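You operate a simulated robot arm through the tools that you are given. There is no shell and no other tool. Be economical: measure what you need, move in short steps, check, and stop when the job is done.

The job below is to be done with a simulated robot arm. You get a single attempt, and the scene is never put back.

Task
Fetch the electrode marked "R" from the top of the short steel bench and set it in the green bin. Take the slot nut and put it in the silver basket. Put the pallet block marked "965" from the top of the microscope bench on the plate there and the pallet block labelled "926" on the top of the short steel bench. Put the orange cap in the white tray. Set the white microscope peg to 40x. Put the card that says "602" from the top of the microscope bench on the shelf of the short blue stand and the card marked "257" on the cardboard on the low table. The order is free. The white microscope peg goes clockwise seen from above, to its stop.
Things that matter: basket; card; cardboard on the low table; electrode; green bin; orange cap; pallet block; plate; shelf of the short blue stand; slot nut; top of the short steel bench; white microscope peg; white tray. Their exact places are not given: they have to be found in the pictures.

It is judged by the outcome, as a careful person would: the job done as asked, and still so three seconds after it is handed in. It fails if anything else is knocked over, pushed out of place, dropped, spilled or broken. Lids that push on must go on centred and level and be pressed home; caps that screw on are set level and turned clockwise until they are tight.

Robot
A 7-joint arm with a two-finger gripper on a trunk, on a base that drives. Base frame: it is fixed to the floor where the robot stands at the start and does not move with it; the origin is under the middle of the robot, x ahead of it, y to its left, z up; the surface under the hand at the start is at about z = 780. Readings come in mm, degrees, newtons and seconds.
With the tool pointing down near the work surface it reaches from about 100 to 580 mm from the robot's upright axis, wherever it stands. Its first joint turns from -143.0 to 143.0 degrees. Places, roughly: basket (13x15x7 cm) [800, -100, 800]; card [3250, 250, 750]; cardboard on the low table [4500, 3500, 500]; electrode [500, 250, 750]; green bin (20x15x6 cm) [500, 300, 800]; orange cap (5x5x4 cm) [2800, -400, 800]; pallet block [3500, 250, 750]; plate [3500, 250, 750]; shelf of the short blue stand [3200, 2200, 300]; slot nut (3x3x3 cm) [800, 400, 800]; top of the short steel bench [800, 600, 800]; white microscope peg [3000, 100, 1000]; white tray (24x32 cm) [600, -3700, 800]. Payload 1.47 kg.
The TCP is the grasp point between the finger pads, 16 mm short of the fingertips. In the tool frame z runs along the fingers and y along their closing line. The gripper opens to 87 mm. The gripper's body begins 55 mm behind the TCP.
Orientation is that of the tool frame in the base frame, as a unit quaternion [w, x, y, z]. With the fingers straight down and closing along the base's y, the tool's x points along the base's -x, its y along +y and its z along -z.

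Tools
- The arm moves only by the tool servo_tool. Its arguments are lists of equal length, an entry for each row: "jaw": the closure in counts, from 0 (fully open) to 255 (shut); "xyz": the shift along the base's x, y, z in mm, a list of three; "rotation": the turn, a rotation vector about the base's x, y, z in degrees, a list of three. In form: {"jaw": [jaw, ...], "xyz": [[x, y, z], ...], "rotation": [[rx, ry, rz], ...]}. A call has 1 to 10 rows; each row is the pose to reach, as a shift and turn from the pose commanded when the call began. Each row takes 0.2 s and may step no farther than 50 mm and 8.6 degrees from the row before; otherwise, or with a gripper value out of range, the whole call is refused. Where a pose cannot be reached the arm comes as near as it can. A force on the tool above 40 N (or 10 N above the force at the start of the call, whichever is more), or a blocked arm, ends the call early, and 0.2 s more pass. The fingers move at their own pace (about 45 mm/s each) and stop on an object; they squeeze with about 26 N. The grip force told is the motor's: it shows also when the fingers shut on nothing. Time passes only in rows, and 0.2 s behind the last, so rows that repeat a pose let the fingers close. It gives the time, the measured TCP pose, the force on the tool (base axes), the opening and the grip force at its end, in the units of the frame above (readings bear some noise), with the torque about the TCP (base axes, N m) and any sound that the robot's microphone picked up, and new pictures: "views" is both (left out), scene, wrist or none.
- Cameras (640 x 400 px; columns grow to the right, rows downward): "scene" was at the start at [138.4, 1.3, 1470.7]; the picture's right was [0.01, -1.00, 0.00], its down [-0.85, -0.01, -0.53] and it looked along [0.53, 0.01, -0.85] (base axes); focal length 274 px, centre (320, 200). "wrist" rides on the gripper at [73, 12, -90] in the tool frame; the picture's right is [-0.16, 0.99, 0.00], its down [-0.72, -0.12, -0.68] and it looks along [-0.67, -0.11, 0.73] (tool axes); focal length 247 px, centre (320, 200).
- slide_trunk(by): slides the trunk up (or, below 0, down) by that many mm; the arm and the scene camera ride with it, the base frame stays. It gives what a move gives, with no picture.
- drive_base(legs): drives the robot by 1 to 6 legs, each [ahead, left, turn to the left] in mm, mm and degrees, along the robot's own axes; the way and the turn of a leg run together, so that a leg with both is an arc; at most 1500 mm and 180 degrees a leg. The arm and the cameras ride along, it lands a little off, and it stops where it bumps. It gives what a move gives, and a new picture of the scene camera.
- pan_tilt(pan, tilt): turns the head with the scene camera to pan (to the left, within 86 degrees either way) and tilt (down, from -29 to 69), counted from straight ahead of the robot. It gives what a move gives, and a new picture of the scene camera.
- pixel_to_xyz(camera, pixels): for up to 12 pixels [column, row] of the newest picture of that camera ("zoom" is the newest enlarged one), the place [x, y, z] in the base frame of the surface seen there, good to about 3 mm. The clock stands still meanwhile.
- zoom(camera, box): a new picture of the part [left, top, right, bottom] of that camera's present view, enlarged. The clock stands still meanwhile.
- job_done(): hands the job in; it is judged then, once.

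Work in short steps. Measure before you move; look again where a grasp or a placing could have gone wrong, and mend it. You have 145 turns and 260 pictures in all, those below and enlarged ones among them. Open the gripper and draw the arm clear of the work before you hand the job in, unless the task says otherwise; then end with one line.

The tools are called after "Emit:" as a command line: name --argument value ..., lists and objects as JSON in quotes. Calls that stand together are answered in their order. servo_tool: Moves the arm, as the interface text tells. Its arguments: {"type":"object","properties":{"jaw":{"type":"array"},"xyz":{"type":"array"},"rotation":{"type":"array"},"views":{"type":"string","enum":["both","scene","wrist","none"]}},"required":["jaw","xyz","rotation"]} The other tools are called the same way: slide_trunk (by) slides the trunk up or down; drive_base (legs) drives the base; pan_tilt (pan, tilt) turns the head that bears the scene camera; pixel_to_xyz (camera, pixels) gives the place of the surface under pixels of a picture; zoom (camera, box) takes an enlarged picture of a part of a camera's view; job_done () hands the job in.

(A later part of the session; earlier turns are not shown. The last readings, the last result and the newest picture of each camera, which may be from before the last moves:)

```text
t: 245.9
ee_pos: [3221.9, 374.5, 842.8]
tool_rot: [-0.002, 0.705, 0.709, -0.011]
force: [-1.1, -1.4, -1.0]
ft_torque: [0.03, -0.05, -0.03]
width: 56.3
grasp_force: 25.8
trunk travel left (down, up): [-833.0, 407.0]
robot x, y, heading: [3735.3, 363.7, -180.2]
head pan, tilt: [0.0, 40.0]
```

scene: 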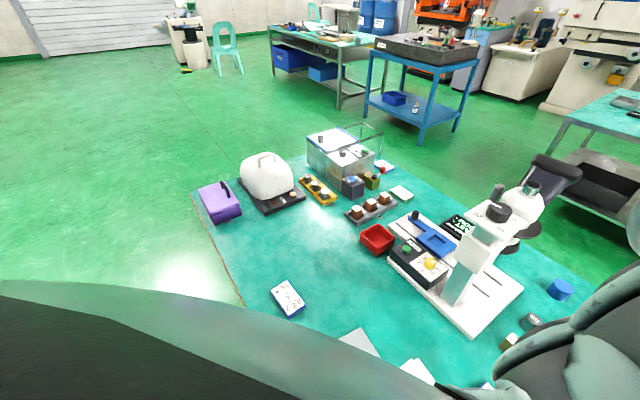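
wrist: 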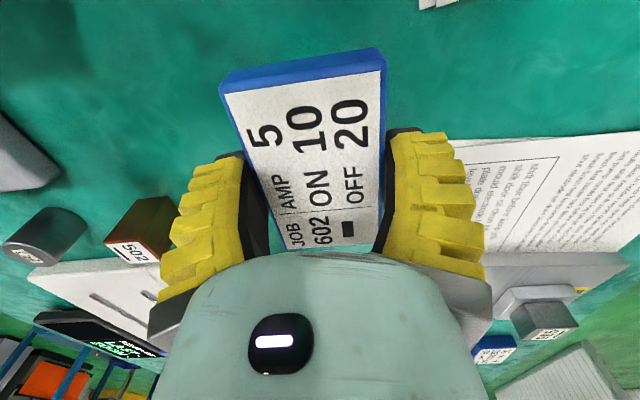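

Held (56 mm). I raise and draw in the arm, then back off and go round to the stand's side (y≈1300), facing +y.

Emit:
servo_tool --jaw '[255, 255, 255, 255, 255, 255]' --xyz '[[0, 0, 40], [20, 0, 80], [60, 0, 100], [100, 0, 110], [140, 0, 110], [170, 0, 110]]' --rotation '[[0, 0, 0], [0, 0, 0], [0, 0, 0], [0, 0, 0], [0, 0, 0], [0, 0, 0]]' --views "none"

Emit:
drive_base --legs '[[-420, 0, 0], [0, -900, 0], [0, 0, -90]]'

```text
t: 247.5
ee_pos: [3361.6, 381.5, 959.5]
tool_rot: [-0.029, 0.707, 0.705, -0.031]
force: [-0.2, -0.1, -2.1]
ft_torque: [-0.01, -0.01, -0.02]
width: 55.9
grasp_force: 26.2
trunk travel left (down, up): [-833.0, 407.0]
robot x, y, heading: [3737.4, 366.1, 179.9]
head pan, tilt: [0.0, 40.0]
stopped in row 6: the arm was blocked; the commanded pose is now the measured one
```

```text
t: 258.0
ee_pos: [4130.8, 1609.8, 959.5]
tool_rot: [-0.04, 0.999, 0.026, -0.004]
force: [-0.4, 0.7, -1.2]
ft_torque: [-0.03, -0.02, -0.01]
width: 55.1
grasp_force: 26.1
trunk travel left (down, up): [-833.0, 407.0]
robot x, y, heading: [4132.8, 1234.3, 93.2]
head pan, tilt: [0.0, 40.0]
```

scene: 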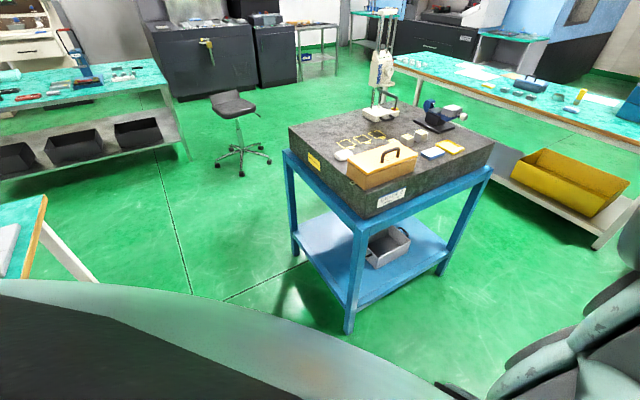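

I measure the stand's frame and shelf.

Emit:
pixel_to_xyz --camera "scene" --pixels '[[349, 328], [345, 295], [440, 270], [294, 245], [320, 230], [330, 255], [390, 285], [375, 240], [355, 222], [300, 165], [420, 250], [345, 240]]'

Emit:
zoom --camera "scene" --box '[270, 140, 510, 340]'

```text
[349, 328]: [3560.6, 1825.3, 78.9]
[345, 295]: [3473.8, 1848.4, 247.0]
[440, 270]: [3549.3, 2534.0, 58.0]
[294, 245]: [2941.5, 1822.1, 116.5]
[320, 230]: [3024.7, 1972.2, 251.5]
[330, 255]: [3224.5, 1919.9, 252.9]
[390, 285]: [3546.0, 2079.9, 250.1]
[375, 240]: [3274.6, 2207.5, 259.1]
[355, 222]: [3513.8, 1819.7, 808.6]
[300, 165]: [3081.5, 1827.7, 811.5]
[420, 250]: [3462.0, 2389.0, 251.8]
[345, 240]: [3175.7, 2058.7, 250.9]
```

```text
2.00 times, centred on (390, 240) of scene
```

zoom: 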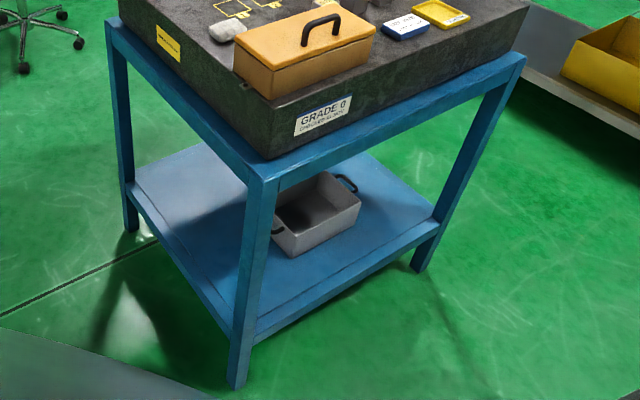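

Free shelf strip: y 1850–2030, z 251. I strafe to x≈3240, then lower the trunk in front of the stand.

Emit:
drive_base --legs '[[0, 0, -3.2], [0, 890, 0]]'

Emit:
slide_trunk --by -590

Emit:
pan_tilt --pan 0 --tilt 25

Emit:
zoom --camera "wrist" --box '[0, 0, 640, 400]'

```text
t: 263.2
ee_pos: [3246.2, 1615.6, 960.0]
tool_rot: [-0.041, 0.999, -0.006, -0.001]
force: [-0.2, -0.6, -1.5]
ft_torque: [0.01, -0.01, 0.0]
width: 54.5
grasp_force: 26.3
trunk travel left (down, up): [-833.0, 407.0]
robot x, y, heading: [3224.0, 1243.1, 89.3]
head pan, tilt: [0.0, 40.0]
```

scene: 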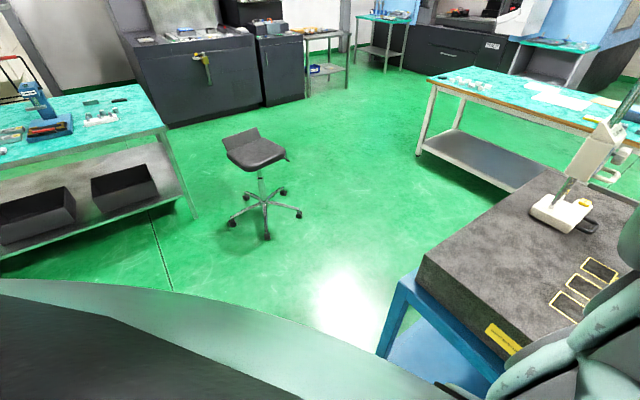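

```text
refused: -590 is not a number from -400 to 400
```

```text
t: 264.0
ee_pos: [3246.1, 1616.0, 960.0]
tool_rot: [-0.042, 0.999, -0.009, -0.002]
force: [-0.2, -0.2, -1.4]
ft_torque: [-0.06, 0.0, 0.02]
width: 54.3
grasp_force: 26.1
trunk travel left (down, up): [-833.0, 407.0]
robot x, y, heading: [3222.6, 1241.9, 89.3]
head pan, tilt: [0.0, 25.0]
```

scene: 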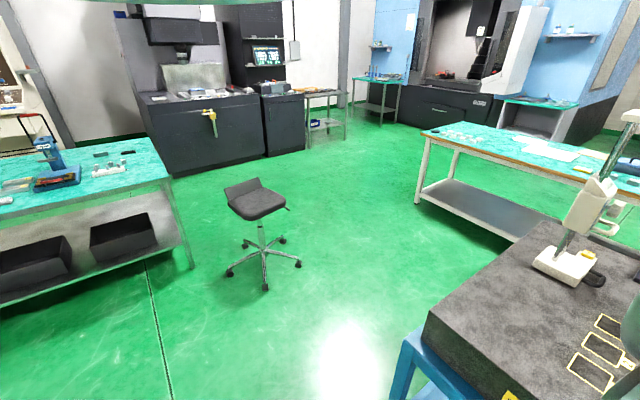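

```text
1.00 times, centred on (320, 200) of wrist (not enlarged: the box is as wide or as high as the picture)
```

zoom: 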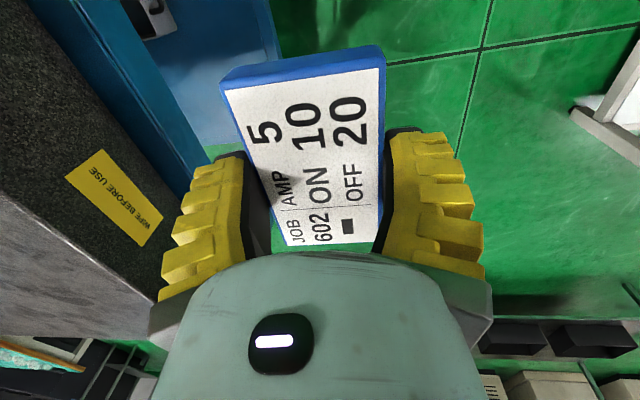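

Trunk slides at most 400 per call; I lower in two steps.

Emit:
slide_trunk --by -400

Emit:
slide_trunk --by -190

Emit:
servo_tool --jaw '[255, 255]' --xyz '[[0, 10, 0], [0, 20, 0]]' --rotation '[[-2.5, 0, 0], [-4.8, 0, 0]]' --views "both"

```text
t: 267.8
ee_pos: [3247.8, 1615.2, 559.9]
tool_rot: [-0.041, 0.999, -0.007, -0.002]
force: [0.6, -0.3, -1.7]
ft_torque: [-0.02, 0.02, 0.0]
width: 54.0
grasp_force: 25.4
trunk travel left (down, up): [-433.0, 807.0]
robot x, y, heading: [3221.4, 1243.5, 89.0]
head pan, tilt: [0.0, 25.0]
```

```text
t: 269.9
ee_pos: [3246.0, 1616.2, 369.3]
tool_rot: [-0.041, 0.999, -0.007, -0.001]
force: [0.7, 0.2, -0.4]
ft_torque: [0.01, 0.01, -0.02]
width: 53.8
grasp_force: 25.7
trunk travel left (down, up): [-243.0, 997.0]
robot x, y, heading: [3222.9, 1241.7, 89.4]
head pan, tilt: [0.0, 25.0]
```

```text
t: 270.5
ee_pos: [3245.2, 1635.1, 370.1]
tool_rot: [0.002, 1.0, -0.008, -0.002]
force: [0.9, 0.5, -0.9]
ft_torque: [0.0, 0.01, 0.04]
width: 54.1
grasp_force: 26.3
trunk travel left (down, up): [-243.0, 997.0]
robot x, y, heading: [3222.2, 1239.0, 89.4]
head pan, tilt: [0.0, 25.0]
```

scene: 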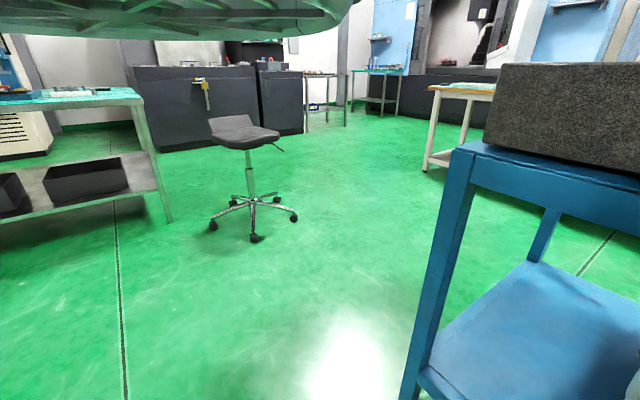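
wrist: 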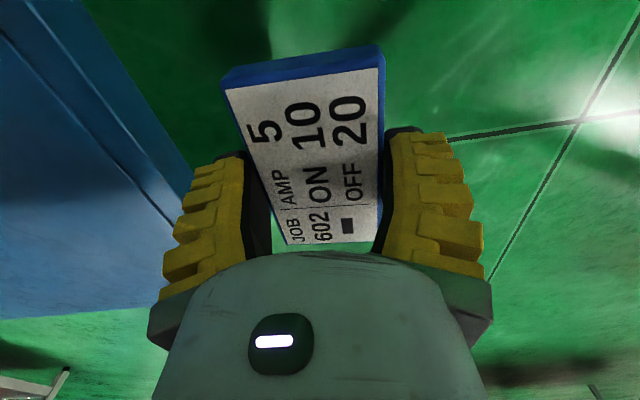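

Level now. I drive ahead 140, then reach in with the arm and look.

Emit:
drive_base --legs '[[140, 0, 0.6]]'

Emit:
servo_tool --jaw '[255, 255, 255, 255]' --xyz '[[0, 35, 0], [0, 70, -10], [0, 100, -20], [0, 120, -35]]' --rotation '[[0, 0, 0], [0, 0, 0], [0, 0, 0], [0, 0, 0]]' --views "wrist"

```text
t: 271.8
ee_pos: [3243.3, 1771.6, 369.9]
tool_rot: [0.002, 1.0, -0.002, -0.002]
force: [0.5, 0.4, -1.0]
ft_torque: [-0.02, -0.01, -0.01]
width: 53.7
grasp_force: 26.1
trunk travel left (down, up): [-243.0, 997.0]
robot x, y, heading: [3222.1, 1382.1, 89.7]
head pan, tilt: [0.0, 25.0]
```

scene: 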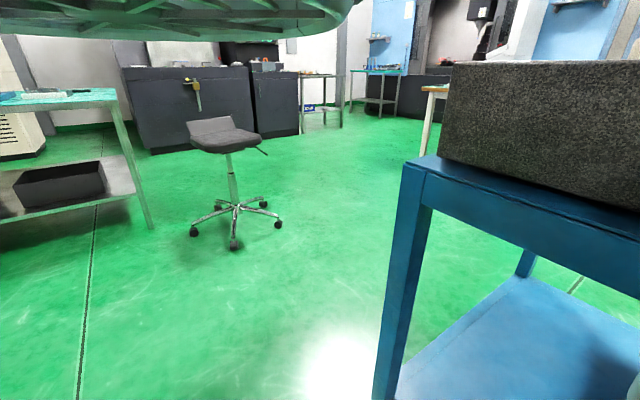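

```text
t: 272.8
ee_pos: [3242.0, 1894.3, 335.2]
tool_rot: [0.002, 1.0, -0.003, -0.002]
force: [0.3, -0.9, -1.8]
ft_torque: [-0.02, 0.0, 0.02]
width: 53.6
grasp_force: 26.3
trunk travel left (down, up): [-243.0, 997.0]
robot x, y, heading: [3225.5, 1382.0, 89.6]
head pan, tilt: [0.0, 25.0]
```

wrist: 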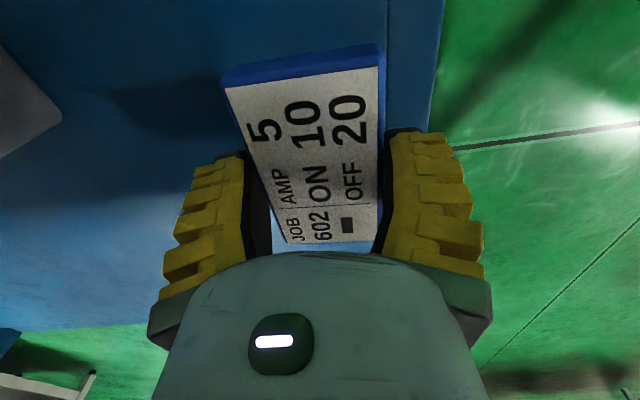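

Over the shelf. I go 12 mm further in and lower to contact (~z 272).

Emit:
servo_tool --jaw '[255, 255, 255, 255, 255, 255, 255]' --xyz '[[0, 12, -20], [0, 12, -42], [0, 12, -54], [0, 12, -58], [0, 12, -61], [0, 12, -64], [0, 12, -67]]' --rotation '[[0, 0, 0], [0, 0, 0], [0, 0, 0], [0, 0, 0], [0, 0, 0], [0, 0, 0], [0, 0, 0]]' --views "wrist"

```text
t: 274.4
ee_pos: [3244.4, 1905.9, 268.7]
tool_rot: [0.001, 1.0, -0.002, -0.002]
force: [1.5, -3.4, 12.4]
ft_torque: [-0.04, 0.0, 0.01]
width: 59.4
grasp_force: 26.6
trunk travel left (down, up): [-243.0, 997.0]
robot x, y, heading: [3225.2, 1382.0, 90.0]
head pan, tilt: [0.0, 25.0]
```

wrist: 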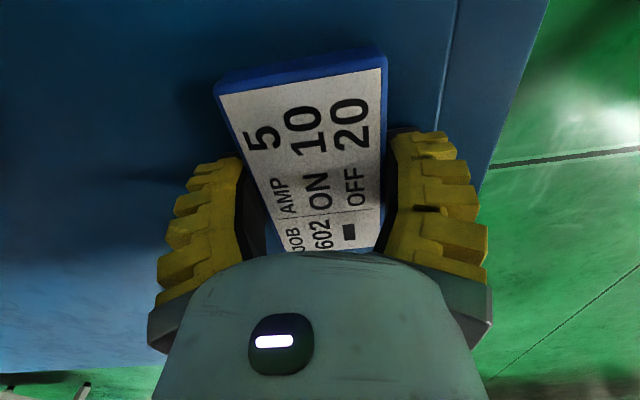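

Contact with the shelf. I release, rise and back out.

Emit:
servo_tool --jaw '[120, 50, 20, 0, 0, 0, 0, 0, 0, 0]' --xyz '[[0, 0, 1], [0, 0, 1], [0, 0, 1], [0, 0, 15], [0, 0, 45], [0, 0, 80], [0, -35, 90], [0, -75, 100], [0, -115, 100], [0, -150, 100]]' --rotation '[[0, 0, 0], [0, 0, 0], [0, 0, 0], [0, 0, 0], [0, 0, 0], [0, 0, 0], [0, 0, 0], [0, 0, 0], [0, 0, 0], [0, 0, 0]]' --views "wrist"

```text
t: 276.6
ee_pos: [3241.2, 1750.6, 367.6]
tool_rot: [0.003, 1.0, -0.004, -0.002]
force: [0.0, -0.7, 0.6]
ft_torque: [0.05, -0.01, -0.02]
width: 86.8
grasp_force: 0.0
trunk travel left (down, up): [-243.0, 997.0]
robot x, y, heading: [3220.7, 1379.0, 89.9]
head pan, tilt: [0.0, 25.0]
```

wrist: 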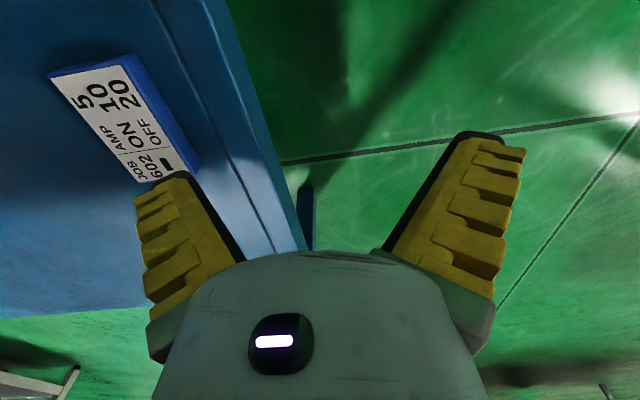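

Card 602 lies on the shelf. I back away, raise the trunk, and return to the bench's back for card 257.

Emit:
drive_base --legs '[[-140, 0, 0]]'

Emit:
slide_trunk --by 400

Emit:
slide_trunk --by 190

Emit:
drive_base --legs '[[0, -900, 0], [0, 0, 90], [0, 1320, 0], [290, 0, 0]]'

```text
t: 277.9
ee_pos: [3242.8, 1616.3, 368.9]
tool_rot: [0.0, 1.0, -0.004, -0.002]
force: [-0.7, 0.1, -0.4]
ft_torque: [-0.02, 0.01, 0.01]
width: 87.0
grasp_force: 0.0
trunk travel left (down, up): [-243.0, 997.0]
robot x, y, heading: [3224.2, 1241.8, 89.7]
head pan, tilt: [0.0, 25.0]
```

scene: 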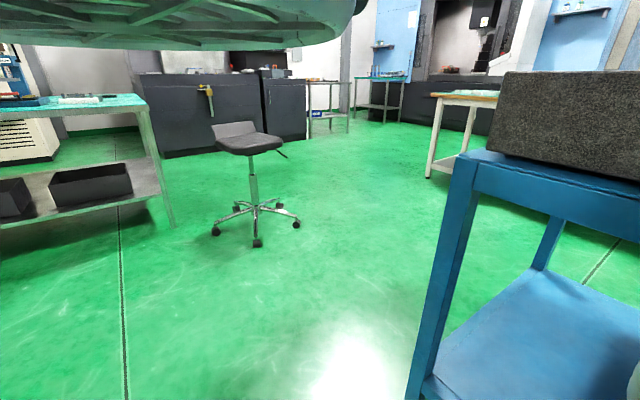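

```text
t: 281.8
ee_pos: [3242.7, 1614.0, 768.3]
tool_rot: [0.001, 1.0, -0.003, -0.001]
force: [-0.4, 0.4, 1.1]
ft_torque: [0.03, -0.02, 0.02]
width: 87.2
grasp_force: 0.1
trunk travel left (down, up): [-643.0, 597.0]
robot x, y, heading: [3222.2, 1240.1, 89.5]
head pan, tilt: [0.0, 25.0]
```

```text
t: 283.8
ee_pos: [3242.9, 1614.2, 958.5]
tool_rot: [0.002, 1.0, -0.004, -0.002]
force: [0.4, 0.0, -0.5]
ft_torque: [-0.02, 0.01, -0.02]
width: 87.0
grasp_force: 0.1
trunk travel left (down, up): [-833.0, 407.0]
robot x, y, heading: [3224.1, 1241.1, 89.5]
head pan, tilt: [0.0, 25.0]
```

```text
t: 300.3
ee_pos: [3437.3, -101.1, 957.6]
tool_rot: [0.003, 0.707, 0.708, 0.0]
force: [-0.2, -0.1, 0.0]
ft_torque: [0.01, 0.0, -0.01]
width: 86.7
grasp_force: 0.0
trunk travel left (down, up): [-833.0, 407.0]
robot x, y, heading: [3814.4, -113.7, -179.7]
head pan, tilt: [0.0, 25.0]
```

scene: 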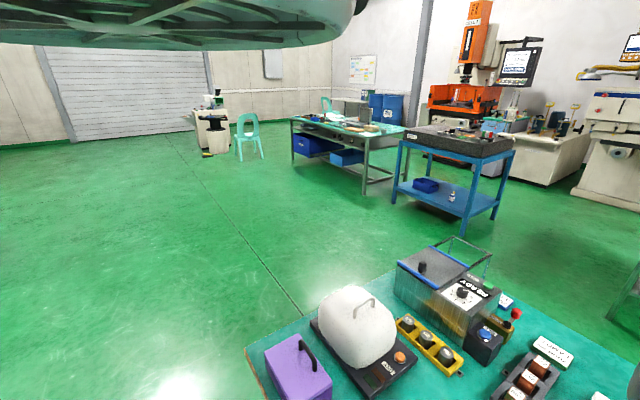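

Emit:
servo_tool --jaw '[0, 0]' --xyz '[[10, 0, -40], [20, -2, -80]]' --rotation '[[0, 0, 0], [0, 0, 0]]' --views "wrist"

```text
t: 300.9
ee_pos: [3453.4, -101.0, 879.9]
tool_rot: [0.0, 0.711, 0.703, -0.003]
force: [-0.5, 0.3, -0.6]
ft_torque: [-0.03, -0.02, 0.02]
width: 87.1
grasp_force: 0.0
trunk travel left (down, up): [-833.0, 407.0]
robot x, y, heading: [3812.9, -115.7, -179.5]
head pan, tilt: [0.0, 25.0]
```

wrist: 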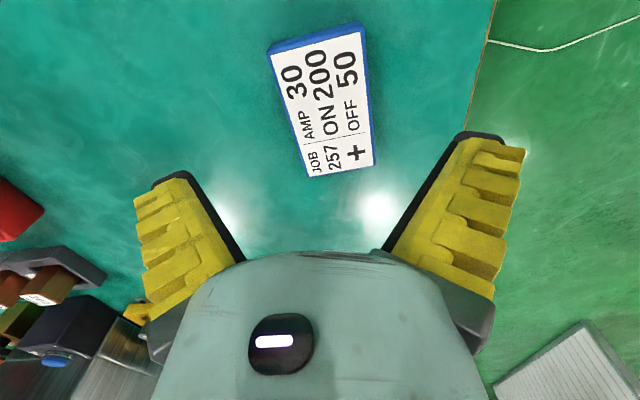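

Emit:
pixel_to_xyz --camera "wrist" --pixels '[[275, 56], [361, 32], [311, 174], [372, 163], [328, 110]]'

```text
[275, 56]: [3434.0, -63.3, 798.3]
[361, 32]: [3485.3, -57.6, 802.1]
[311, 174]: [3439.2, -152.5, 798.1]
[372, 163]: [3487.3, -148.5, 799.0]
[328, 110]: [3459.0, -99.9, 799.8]
```

Card centre (3461,-105). I descend, close and lift.

Emit:
servo_tool --jaw '[0, 0, 0, 0, 160, 255, 255, 255, 255, 255]' --xyz '[[7, -4, -30], [7, -4, -60], [7, -4, -75], [7, -4, -80], [7, -4, -80], [7, -4, -80], [7, -4, -80], [7, -4, -80], [7, -4, -72], [7, -4, -40]]' --rotation '[[0, 0, 0], [0, 0, 0], [0, 0, 0], [0, 0, 0], [0, 0, 0], [0, 0, 0], [0, 0, 0], [0, 0, 0], [0, 0, 0], [0, 0, 0]]' --views "wrist"

```text
t: 303.1
ee_pos: [3462.2, -108.1, 836.7]
tool_rot: [0.001, 0.705, 0.709, 0.0]
force: [-0.2, -0.3, -0.9]
ft_torque: [0.03, -0.04, 0.0]
width: 58.1
grasp_force: 26.0
trunk travel left (down, up): [-833.0, 407.0]
robot x, y, heading: [3814.5, -114.7, -179.5]
head pan, tilt: [0.0, 25.0]
```

wrist: 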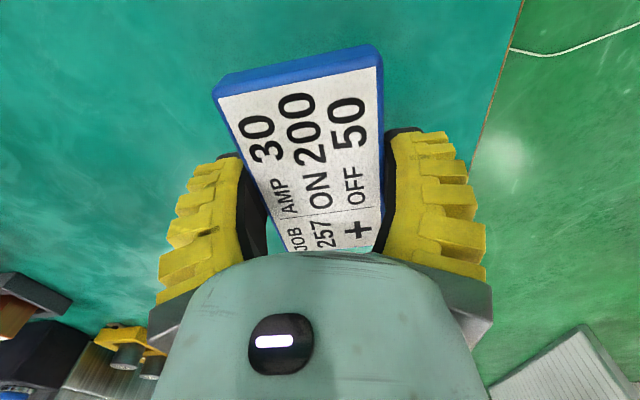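

Held. I lift, back off, move toward +y and turn so the camera sees the low table.

Emit:
servo_tool --jaw '[255, 255, 255]' --xyz '[[0, 0, 40], [0, 0, 80], [0, 0, 120]]' --rotation '[[0, 0, 0], [0, 0, 0], [0, 0, 0]]' --views "none"

Emit:
drive_base --legs '[[-500, 0, 0], [0, -1450, 0], [0, 0, -140]]'

```text
t: 303.9
ee_pos: [3453.8, -145.4, 950.7]
tool_rot: [-0.006, 0.573, 0.819, -0.011]
force: [0.3, 0.7, -0.6]
ft_torque: [0.01, -0.02, -0.01]
width: 58.6
grasp_force: 26.1
out of reach, approached as far as the arm can: row 3
trunk travel left (down, up): [-833.0, 407.0]
robot x, y, heading: [3810.3, -111.7, -179.6]
head pan, tilt: [0.0, 25.0]
stopped in row 3: the arm was blocked; the commanded pose is now the measured one
```

```text
t: 319.4
ee_pos: [4610.4, 1563.2, 951.3]
tool_rot: [-0.011, 0.961, -0.277, 0.002]
force: [-0.5, 0.4, -1.0]
ft_torque: [-0.02, 0.01, 0.0]
width: 58.6
grasp_force: 25.3
trunk travel left (down, up): [-833.0, 407.0]
robot x, y, heading: [4342.0, 1323.7, 37.6]
head pan, tilt: [0.0, 25.0]
```

scene: 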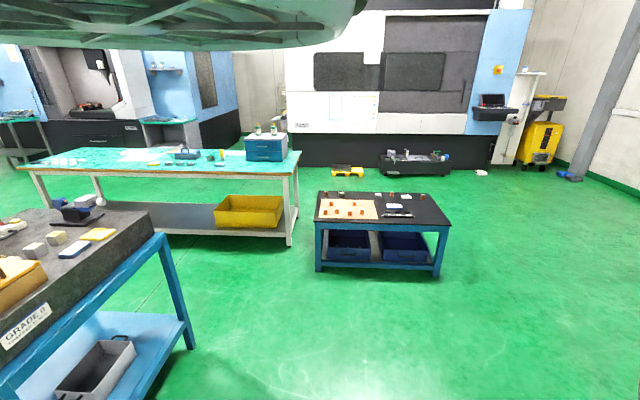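

Emit:
zoom --camera "scene" --box '[300, 180, 460, 280]'

Emit:
pixel_to_xyz --camera "scene" --pixels '[[320, 219], [377, 219], [373, 200], [322, 199], [348, 204], [350, 216], [447, 222], [316, 268], [436, 275], [320, 193], [338, 212], [365, 206]]'

```text
4.00 times, centred on (380, 230) of scene
```

zoom: 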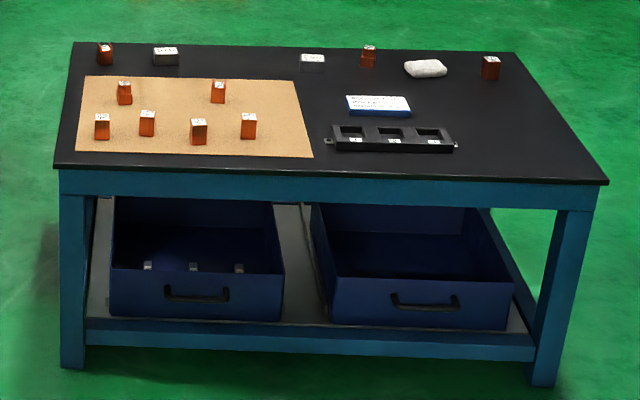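

```text
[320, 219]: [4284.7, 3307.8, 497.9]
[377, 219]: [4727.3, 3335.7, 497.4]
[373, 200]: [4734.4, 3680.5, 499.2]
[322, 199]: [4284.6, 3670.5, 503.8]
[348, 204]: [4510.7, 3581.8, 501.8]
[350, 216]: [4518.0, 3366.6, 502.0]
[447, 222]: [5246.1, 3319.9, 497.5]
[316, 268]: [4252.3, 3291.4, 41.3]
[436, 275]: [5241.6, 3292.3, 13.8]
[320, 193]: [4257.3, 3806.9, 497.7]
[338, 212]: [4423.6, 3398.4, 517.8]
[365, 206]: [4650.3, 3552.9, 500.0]
```

Cardboard: x 4285–4730, y 3310–3680, z 500, free gap around (4460,3570). I drive up facing +y and lower the trunk.

Emit:
drive_base --legs '[[0, 0, 52.4], [1400, -120, 0]]'

Emit:
slide_trunk --by -200

Emit:
drive_base --legs '[[0, 0, -50]]'

Emit:
pixel_to_xyz --camera "scene" --pixels '[[320, 200], [320, 300]]'

```text
t: 328.8
ee_pos: [4446.2, 3083.3, 951.4]
tool_rot: [-0.01, 0.986, 0.168, -0.003]
force: [-0.3, 0.2, -0.3]
ft_torque: [0.0, 0.01, -0.01]
width: 58.4
grasp_force: 26.2
trunk travel left (down, up): [-833.0, 407.0]
robot x, y, heading: [4470.4, 2727.6, 89.3]
head pan, tilt: [0.0, 25.0]
```

scene: 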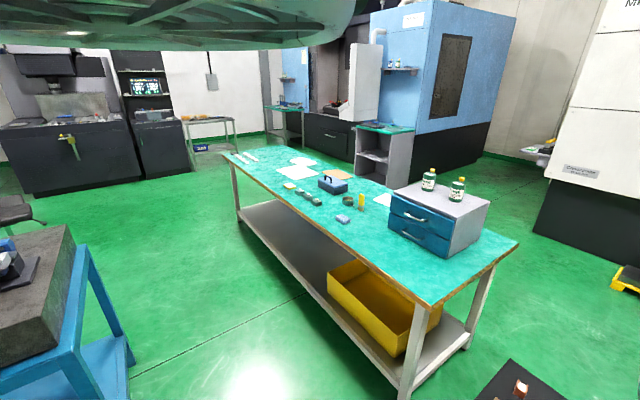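

```text
t: 330.9
ee_pos: [4445.8, 3083.0, 750.8]
tool_rot: [-0.012, 0.986, 0.168, -0.003]
force: [-0.4, -0.6, -0.1]
ft_torque: [0.0, 0.02, -0.02]
width: 58.4
grasp_force: 25.8
trunk travel left (down, up): [-633.0, 607.0]
robot x, y, heading: [4470.7, 2725.5, 89.5]
head pan, tilt: [0.0, 25.0]
```

```text
t: 333.6
ee_pos: [4725.0, 2978.6, 751.3]
tool_rot: [-0.012, 0.966, -0.257, 0.002]
force: [-0.2, 1.2, -1.0]
ft_torque: [0.01, -0.01, -0.01]
width: 58.2
grasp_force: 26.1
trunk travel left (down, up): [-633.0, 607.0]
robot x, y, heading: [4465.2, 2724.7, 40.2]
head pan, tilt: [0.0, 25.0]
```

scene: 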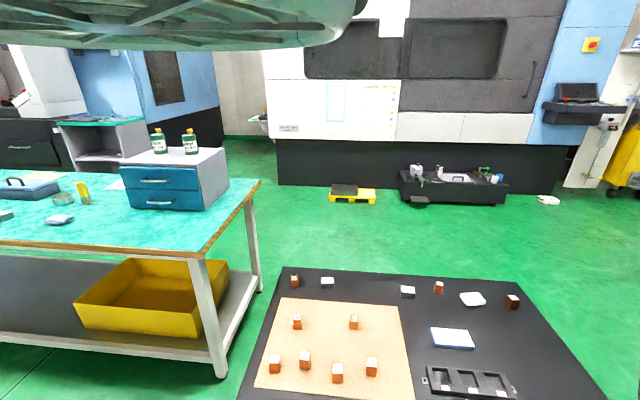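

```text
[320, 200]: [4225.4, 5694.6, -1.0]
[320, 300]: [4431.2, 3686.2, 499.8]
```

Now I measure the copper blocks on the cardboard.

Emit:
pixel_to_xyz --camera "scene" --pixels '[[297, 320], [353, 320], [275, 364], [305, 358], [338, 372], [371, 366], [401, 303], [412, 398], [281, 298], [325, 340], [385, 330]]'

```text
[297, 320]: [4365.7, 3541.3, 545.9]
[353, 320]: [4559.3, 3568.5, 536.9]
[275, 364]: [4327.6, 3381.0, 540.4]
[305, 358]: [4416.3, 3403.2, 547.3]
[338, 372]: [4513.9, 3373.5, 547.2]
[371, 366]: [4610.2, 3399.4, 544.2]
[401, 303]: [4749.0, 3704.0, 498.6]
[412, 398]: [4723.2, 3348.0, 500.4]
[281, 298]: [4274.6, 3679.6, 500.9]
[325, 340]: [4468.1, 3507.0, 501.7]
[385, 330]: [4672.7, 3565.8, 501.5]
```

I choose the free right part of the cardboard (4666,3560). First I yaw the tool back 110° so the jaws close across x at the table.

Emit:
servo_tool --jaw '[255, 255, 255, 255, 255, 255, 255, 255, 255, 255]' --xyz '[[0, 0, 0], [0, 0, 0], [0, 0, 0], [0, 0, 0], [0, 0, 0], [0, 0, 0], [0, 0, 0], [0, 0, 0], [0, 0, 0], [0, 0, 0]]' --rotation '[[0, 0, -8.5], [0, 0, -17], [0, 0, -25.5], [0, 0, -34], [0, 0, -42.5], [0, 0, -51], [0, 0, -59.5], [0, 0, -68], [0, 0, -76.5], [0, 0, -85]]' --views "none"

Emit:
servo_tool --jaw '[255, 255, 255]' --xyz '[[0, 0, 0], [0, 0, 0], [0, 0, 0]]' --rotation '[[0, 0, -8.5], [0, 0, -17], [0, 0, -25]]' --views "none"

Emit:
drive_base --legs '[[0, 0, 49.8], [330, -170, 0]]'

```text
t: 336.0
ee_pos: [4747.3, 3001.9, 760.8]
tool_rot: [0.041, -0.525, 0.85, 0.004]
force: [-0.8, -0.6, -0.4]
ft_torque: [-0.02, 0.01, 0.01]
width: 58.2
grasp_force: 26.0
trunk travel left (down, up): [-633.0, 607.0]
robot x, y, heading: [4471.2, 2728.8, 40.0]
head pan, tilt: [0.0, 25.0]
stopped in row 10: the arm was blocked; the commanded pose is now the measured one
```

```text
t: 336.8
ee_pos: [4750.5, 3002.9, 760.2]
tool_rot: [0.041, -0.319, 0.947, -0.004]
force: [0.0, 0.4, -1.5]
ft_torque: [-0.02, -0.02, 0.01]
width: 58.3
grasp_force: 26.8
trunk travel left (down, up): [-633.0, 607.0]
robot x, y, heading: [4468.5, 2727.5, 40.1]
head pan, tilt: [0.0, 25.0]
```

```text
t: 341.4
ee_pos: [4607.6, 3443.9, 759.7]
tool_rot: [0.039, -0.695, 0.718, 0.015]
force: [-0.7, -0.7, -1.5]
ft_torque: [0.0, 0.01, 0.01]
width: 58.2
grasp_force: 25.8
trunk travel left (down, up): [-633.0, 607.0]
robot x, y, heading: [4638.5, 3051.8, 90.0]
head pan, tilt: [0.0, 25.0]
```

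scene: 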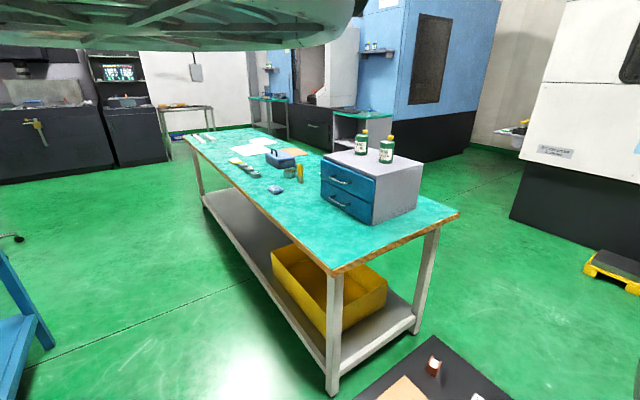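

I level the tool and move over the target, then look.

Emit:
servo_tool --jaw '[255, 255, 255, 255]' --xyz '[[15, 30, -10], [30, 60, -30], [45, 90, -60], [58, 116, -95]]' --rotation '[[-2, 1, 1], [-4.4, 1.9, 1.9], [-4.4, 1.9, 1.9], [-4.4, 1.9, 1.9]]' --views "wrist"

```text
t: 342.4
ee_pos: [4667.3, 3560.8, 664.8]
tool_rot: [-0.001, 0.707, -0.707, 0.0]
force: [0.4, 0.8, -1.0]
ft_torque: [0.01, 0.01, 0.0]
width: 58.4
grasp_force: 26.0
trunk travel left (down, up): [-633.0, 607.0]
robot x, y, heading: [4637.5, 3054.7, 89.9]
head pan, tilt: [0.0, 25.0]
```

wrist: 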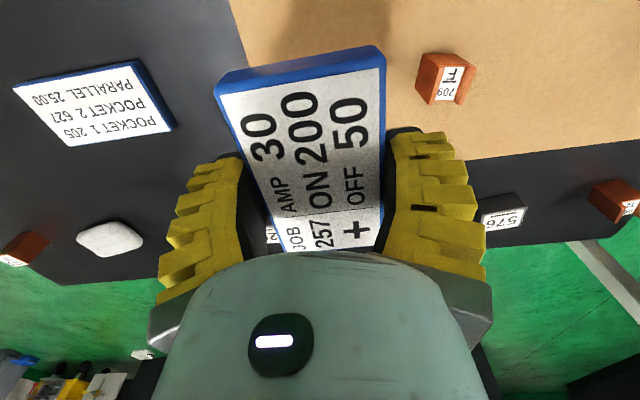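

I check the cardboard's edge beneath.

Emit:
pixel_to_xyz --camera "wrist" --pixels '[[238, 20], [246, 48], [400, 159], [560, 145], [445, 75], [430, 100]]'

```text
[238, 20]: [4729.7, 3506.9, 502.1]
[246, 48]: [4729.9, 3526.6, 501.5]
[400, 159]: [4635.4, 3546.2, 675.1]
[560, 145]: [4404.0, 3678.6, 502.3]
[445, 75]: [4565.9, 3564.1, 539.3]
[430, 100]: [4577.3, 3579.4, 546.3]
```

All within the cardboard. I lower to contact (~z 521).

Emit:
servo_tool --jaw '[255, 255, 255, 255, 255, 255, 255, 255, 255]' --xyz '[[0, -8, -40], [0, -8, -80], [0, -8, -110], [0, -8, -128], [0, -8, -135], [0, -8, -139], [0, -8, -142], [0, -8, -145], [0, -8, -147]]' --rotation '[[0, 0, 0], [0, 0, 0], [0, 0, 0], [0, 0, 0], [0, 0, 0], [0, 0, 0], [0, 0, 0], [0, 0, 0], [0, 0, 0]]' --views "wrist"

```text
t: 344.4
ee_pos: [4665.2, 3528.2, 567.1]
tool_rot: [-0.001, 0.707, -0.707, 0.0]
force: [0.0, 0.2, -1.0]
ft_torque: [-0.01, 0.07, 0.02]
width: 58.2
grasp_force: 25.8
out of reach, approached as far as the arm can: row 3, 4, 5, 6, 7, 8, 9
trunk travel left (down, up): [-633.0, 607.0]
robot x, y, heading: [4638.3, 3049.3, 89.8]
head pan, tilt: [0.0, 25.0]
```

wrist: 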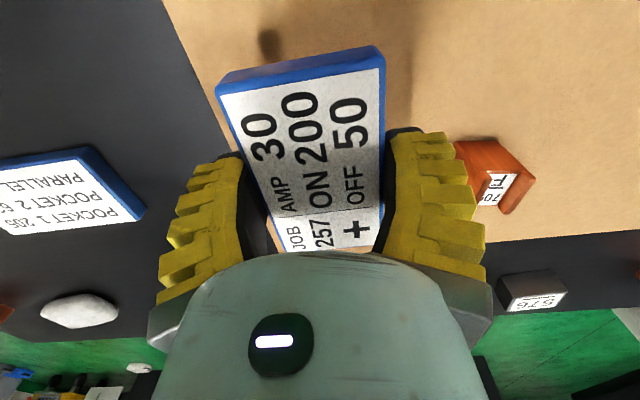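

Arm at reach limit; position (4665,3528) is still fine. I lower with the trunk.

Emit:
slide_trunk --by -40

Emit:
slide_trunk --by -6

```text
t: 345.2
ee_pos: [4665.4, 3529.9, 527.8]
tool_rot: [0.0, 0.707, -0.707, 0.001]
force: [-0.8, 0.0, -2.0]
ft_torque: [0.01, 0.0, 0.01]
width: 58.1
grasp_force: 25.3
trunk travel left (down, up): [-593.0, 647.0]
robot x, y, heading: [4636.4, 3052.2, 89.8]
head pan, tilt: [0.0, 25.0]
```

```text
t: 345.7
ee_pos: [4663.3, 3529.4, 521.4]
tool_rot: [0.0, 0.707, -0.707, 0.001]
force: [0.2, -0.3, -1.1]
ft_torque: [0.02, -0.02, 0.0]
width: 58.1
grasp_force: 25.9
trunk travel left (down, up): [-587.0, 653.0]
robot x, y, heading: [4635.3, 3055.8, 90.0]
head pan, tilt: [0.0, 25.0]
```

Emit:
slide_trunk --by -4

```text
t: 346.3
ee_pos: [4663.6, 3529.5, 517.7]
tool_rot: [0.0, -0.707, 0.707, -0.001]
force: [0.5, -1.9, 10.9]
ft_torque: [-0.1, 0.07, 0.04]
width: 59.1
grasp_force: 26.6
trunk travel left (down, up): [-583.0, 657.0]
robot x, y, heading: [4639.2, 3050.7, 89.8]
head pan, tilt: [0.0, 25.0]
```

Contact (10.9 N). I release gently, rise and look.

Emit:
servo_tool --jaw '[150, 60, 20, 0, 0, 0, 0, 0]' --xyz '[[0, 0, 0], [0, 0, 1], [0, 0, 1], [0, 0, 15], [0, 0, 45], [0, 0, 85], [0, -20, 120], [0, -40, 150]]' --rotation '[[0, 0, 0], [0, 0, 0], [0, 0, 0], [0, 0, 0], [0, 0, 0], [0, 0, 0], [0, 0, 0], [0, 0, 0]]' --views "wrist"

```text
t: 348.1
ee_pos: [4664.4, 3487.1, 667.7]
tool_rot: [0.001, -0.707, 0.707, -0.001]
force: [0.1, -0.2, -0.1]
ft_torque: [-0.01, 0.02, 0.03]
width: 86.9
grasp_force: 0.0
trunk travel left (down, up): [-583.0, 657.0]
robot x, y, heading: [4636.3, 3053.3, 89.8]
head pan, tilt: [0.0, 25.0]
```

wrist: 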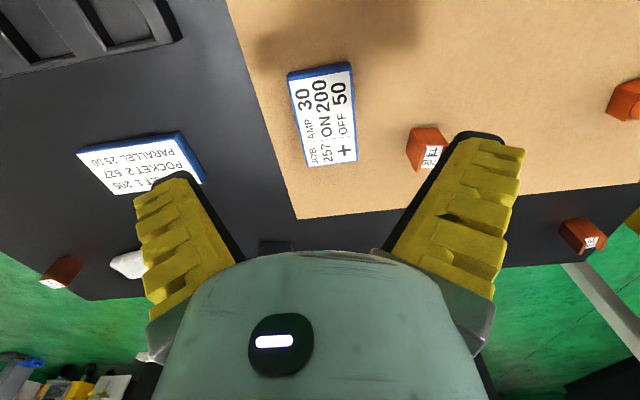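

Card 257 lies on the cardboard. I go back for block 926.

Emit:
drive_base --legs '[[-300, 0, 0]]'

Emit:
slide_trunk --by 250

Emit:
drive_base --legs '[[-1100, 0, 0], [0, 0, 90], [0, 1070, 0], [800, 0, 0]]'

```text
t: 350.1
ee_pos: [4662.7, 3196.1, 668.0]
tool_rot: [-0.001, 0.709, -0.705, 0.001]
force: [0.7, 0.8, 0.4]
ft_torque: [0.04, -0.03, -0.01]
width: 86.9
grasp_force: 0.0
trunk travel left (down, up): [-583.0, 657.0]
robot x, y, heading: [4637.2, 2758.7, 90.6]
head pan, tilt: [0.0, 25.0]
```

scene: 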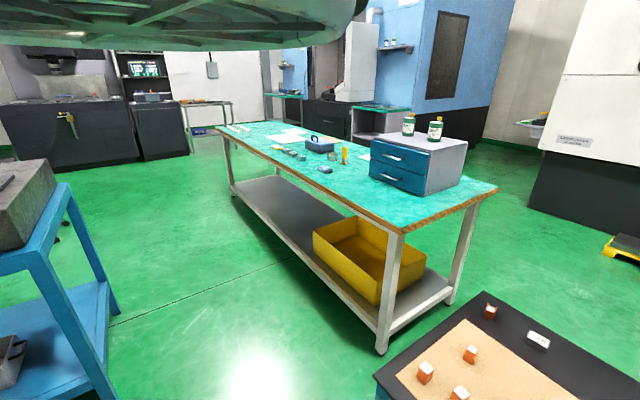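

```text
t: 352.6
ee_pos: [4663.2, 3196.7, 917.4]
tool_rot: [0.0, 0.709, -0.705, 0.001]
force: [0.3, 0.8, -0.6]
ft_torque: [-0.01, -0.01, 0.0]
width: 86.9
grasp_force: 0.1
trunk travel left (down, up): [-833.0, 407.0]
robot x, y, heading: [4640.0, 2762.5, 90.1]
head pan, tilt: [0.0, 25.0]
```

```text
t: 371.0
ee_pos: [3396.0, 646.7, 917.5]
tool_rot: [-0.001, 1.0, -0.01, 0.0]
force: [0.3, 0.1, -0.4]
ft_torque: [0.01, 0.0, 0.01]
width: 87.2
grasp_force: 0.0
trunk travel left (down, up): [-833.0, 407.0]
robot x, y, heading: [3834.1, 611.3, 178.3]
head pan, tilt: [0.0, 25.0]
```

scene: 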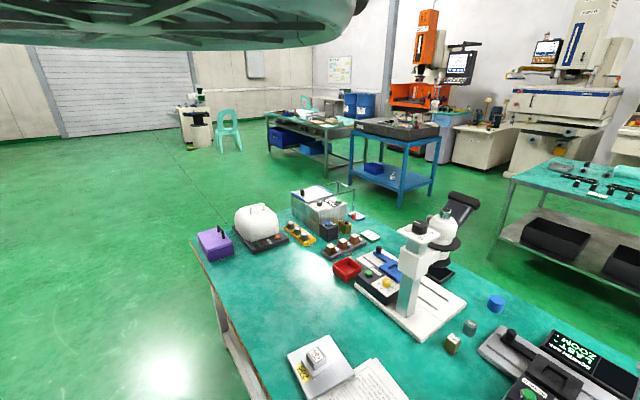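

Emit:
servo_tool --jaw '[0, 0]' --xyz '[[30, -30, 20], [50, -58, 30]]' --rotation '[[0, 0, 0], [0, 0, 0]]' --views "wrist"

Emit:
zoom --camera "wrist" --box '[250, 80, 410, 180]'

```text
t: 371.6
ee_pos: [3448.1, 589.6, 947.8]
tool_rot: [-0.001, 1.0, -0.011, -0.001]
force: [-0.1, 0.2, -0.2]
ft_torque: [0.0, -0.01, 0.0]
width: 87.1
grasp_force: 0.1
trunk travel left (down, up): [-833.0, 407.0]
robot x, y, heading: [3828.8, 614.1, 178.7]
head pan, tilt: [0.0, 25.0]
```

wrist: 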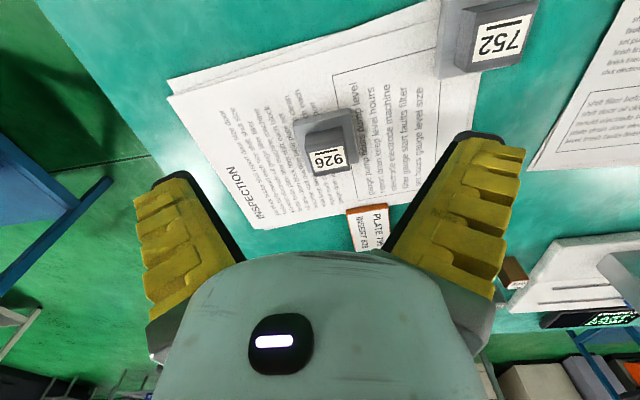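

```text
4.00 times, centred on (330, 130) of wrist
```

zoom: 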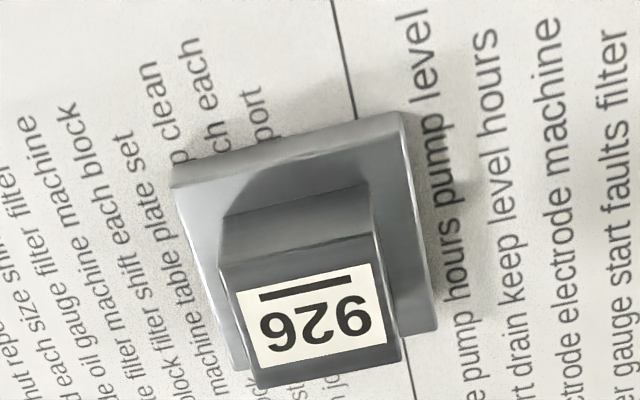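

Emit:
pixel_to_xyz --camera "zoom" --pixels '[[225, 270], [368, 245], [258, 380], [398, 355], [315, 315], [180, 190], [400, 120], [430, 325]]'

```text
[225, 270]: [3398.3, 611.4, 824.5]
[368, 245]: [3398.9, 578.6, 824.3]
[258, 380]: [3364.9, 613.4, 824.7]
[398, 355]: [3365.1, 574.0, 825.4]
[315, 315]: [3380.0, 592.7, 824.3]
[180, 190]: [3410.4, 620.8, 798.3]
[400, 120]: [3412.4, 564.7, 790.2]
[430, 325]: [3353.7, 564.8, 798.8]
```

Block 926: top centre (3382,594,824), aligned. I descend to z≈821 and grip.

Emit:
servo_tool --jaw '[60, 60, 60, 60, 60, 60]' --xyz '[[-30, 2, 0], [-60, 4, -15], [-66, 4, -55], [-66, 4, -95], [-66, 4, -117], [-66, 4, -126]]' --rotation '[[0, 0, 0], [0, 0, 0], [0, 0, 0], [0, 0, 0], [0, 0, 0], [0, 0, 0]]' --views "wrist"

Emit:
servo_tool --jaw '[160, 220, 255, 255, 255, 255, 255, 255, 255]' --xyz '[[0, 0, 0], [0, 0, 0], [0, 0, 0], [0, 0, 0], [0, 0, 0], [0, 0, 10], [0, 0, 30], [0, 0, 70], [0, 0, 110]]' --rotation '[[0, 0, 0], [0, 0, 0], [0, 0, 0], [0, 0, 0], [0, 0, 0], [0, 0, 0], [0, 0, 0], [0, 0, 0], [0, 0, 0]]' --views "wrist"

```text
t: 373.0
ee_pos: [3381.7, 593.6, 821.2]
tool_rot: [-0.001, 1.0, -0.01, 0.001]
force: [0.6, 0.1, 0.9]
ft_torque: [0.01, -0.01, -0.02]
width: 70.5
grasp_force: 2.8
trunk travel left (down, up): [-833.0, 407.0]
robot x, y, heading: [3829.9, 610.9, 178.7]
head pan, tilt: [0.0, 25.0]
```

wrist: 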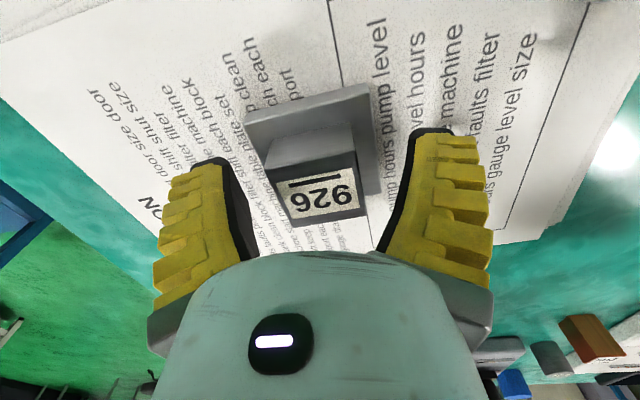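

```text
t: 375.0
ee_pos: [3379.7, 594.0, 934.5]
tool_rot: [-0.002, 1.0, -0.01, 0.001]
force: [0.5, 0.2, -4.8]
ft_torque: [-0.03, -0.04, 0.0]
width: 34.8
grasp_force: 26.0
trunk travel left (down, up): [-833.0, 407.0]
robot x, y, heading: [3835.0, 615.1, 178.8]
head pan, tilt: [0.0, 25.0]
```

wrist: 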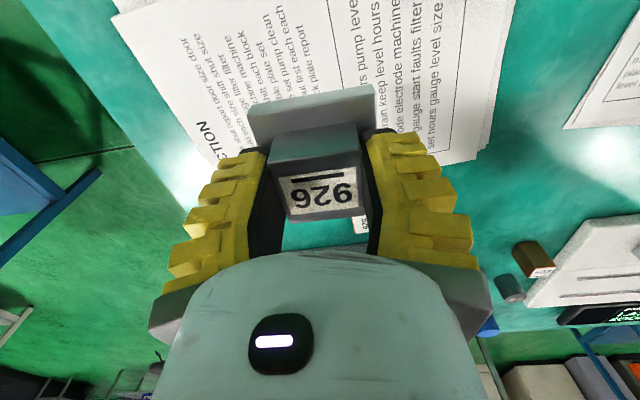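

Held. I drive round via the gap (y≈1305) to the far side of the steel bench, facing it at y≈-100.

Emit:
drive_base --legs '[[-400, 0, 1.2], [0, -690, 0], [1090, 0, 0], [1090, 0, 0], [0, 1400, 0]]'

```text
t: 398.1
ee_pos: [1588.8, -143.3, 932.2]
tool_rot: [0.0, 1.0, 0.007, 0.0]
force: [0.1, 0.6, -5.2]
ft_torque: [0.02, 0.04, -0.01]
width: 34.5
grasp_force: 26.4
trunk travel left (down, up): [-833.0, 407.0]
robot x, y, heading: [2039.5, -105.0, -179.2]
head pan, tilt: [0.0, 25.0]
```

scene: 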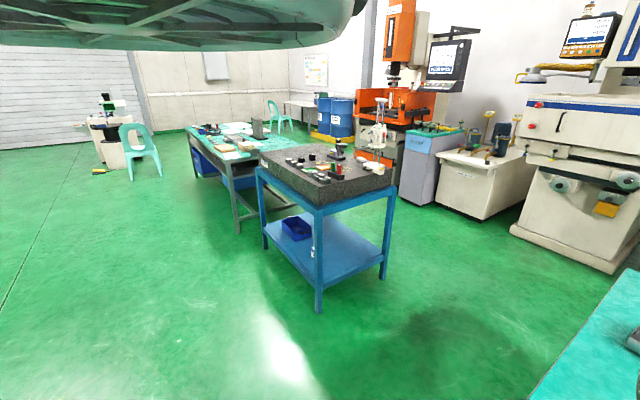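

I go ahead 340 and look with the wrist camera.

Emit:
drive_base --legs '[[330, 0, -0.8]]'

Emit:
zoom --camera "wrist" --box '[0, 0, 640, 400]'

Emit:
pixel_to_xyz --camera "wrist" --pixels '[[200, 100], [450, 100], [320, 40], [150, 50], [500, 50], [60, 100]]'

```text
t: 400.3
ee_pos: [1259.5, -138.5, 932.8]
tool_rot: [0.0, 1.0, 0.0, 0.0]
force: [0.1, -0.2, -3.7]
ft_torque: [0.0, -0.01, 0.01]
width: 34.7
grasp_force: 25.9
trunk travel left (down, up): [-833.0, 407.0]
robot x, y, heading: [1710.8, -109.7, 179.8]
head pan, tilt: [0.0, 25.0]
```

scene: 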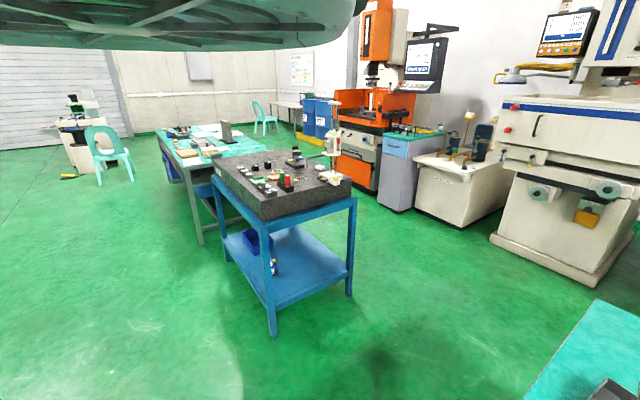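

```text
1.00 times, centred on (320, 200) of wrist (not enlarged: the box is as wide or as high as the picture)
```

zoom: 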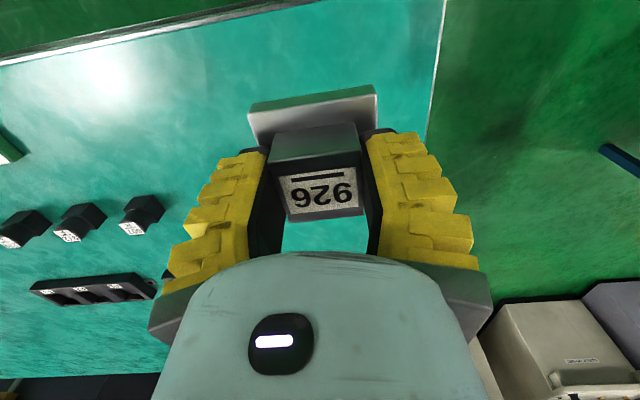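

```text
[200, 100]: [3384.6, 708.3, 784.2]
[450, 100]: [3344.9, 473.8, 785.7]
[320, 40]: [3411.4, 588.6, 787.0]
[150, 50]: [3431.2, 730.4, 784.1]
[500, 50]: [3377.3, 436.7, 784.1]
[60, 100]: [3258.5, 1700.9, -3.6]
```

Emit:
pixel_to_xyz --camera "zoom" --pixels '[[220, 40], [433, 90], [440, 30], [200, 120], [300, 60], [140, 225], [320, 240]]'

```text
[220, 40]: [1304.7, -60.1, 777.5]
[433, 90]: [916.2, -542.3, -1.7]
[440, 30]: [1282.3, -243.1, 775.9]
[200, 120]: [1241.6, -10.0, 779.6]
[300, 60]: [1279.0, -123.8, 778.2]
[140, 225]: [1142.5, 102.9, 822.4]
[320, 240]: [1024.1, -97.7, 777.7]
```

Free spot at (1182,-70). I move over it and lower to contact (~z 819).

Emit:
servo_tool --jaw '[255, 255, 255, 255, 255, 255, 255, 255, 255, 255]' --xyz '[[-25, 22, 0], [-50, 45, -20], [-78, 68, -45], [-78, 68, -80], [-78, 68, -100], [-78, 68, -107], [-78, 68, -110], [-78, 68, -112], [-78, 68, -114], [-78, 68, -116]]' --rotation '[[0, 0, 0], [0, 0, 0], [0, 0, 0], [0, 0, 0], [0, 0, 0], [0, 0, 0], [0, 0, 0], [0, 0, 0], [0, 0, 0], [0, 0, 0]]' --views "wrist"

```text
t: 402.5
ee_pos: [1182.4, -71.8, 817.1]
tool_rot: [-0.001, 1.0, 0.0, 0.001]
force: [6.8, 0.5, 10.0]
ft_torque: [-0.01, 0.24, 0.02]
width: 35.4
grasp_force: 25.5
trunk travel left (down, up): [-833.0, 407.0]
robot x, y, heading: [1711.1, -107.2, 179.7]
head pan, tilt: [0.0, 25.0]
```

wrist: 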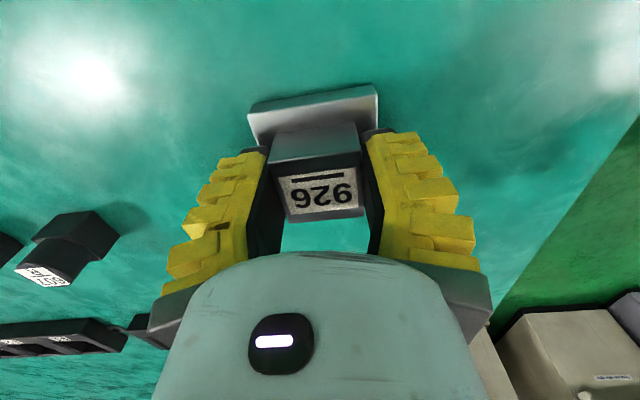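

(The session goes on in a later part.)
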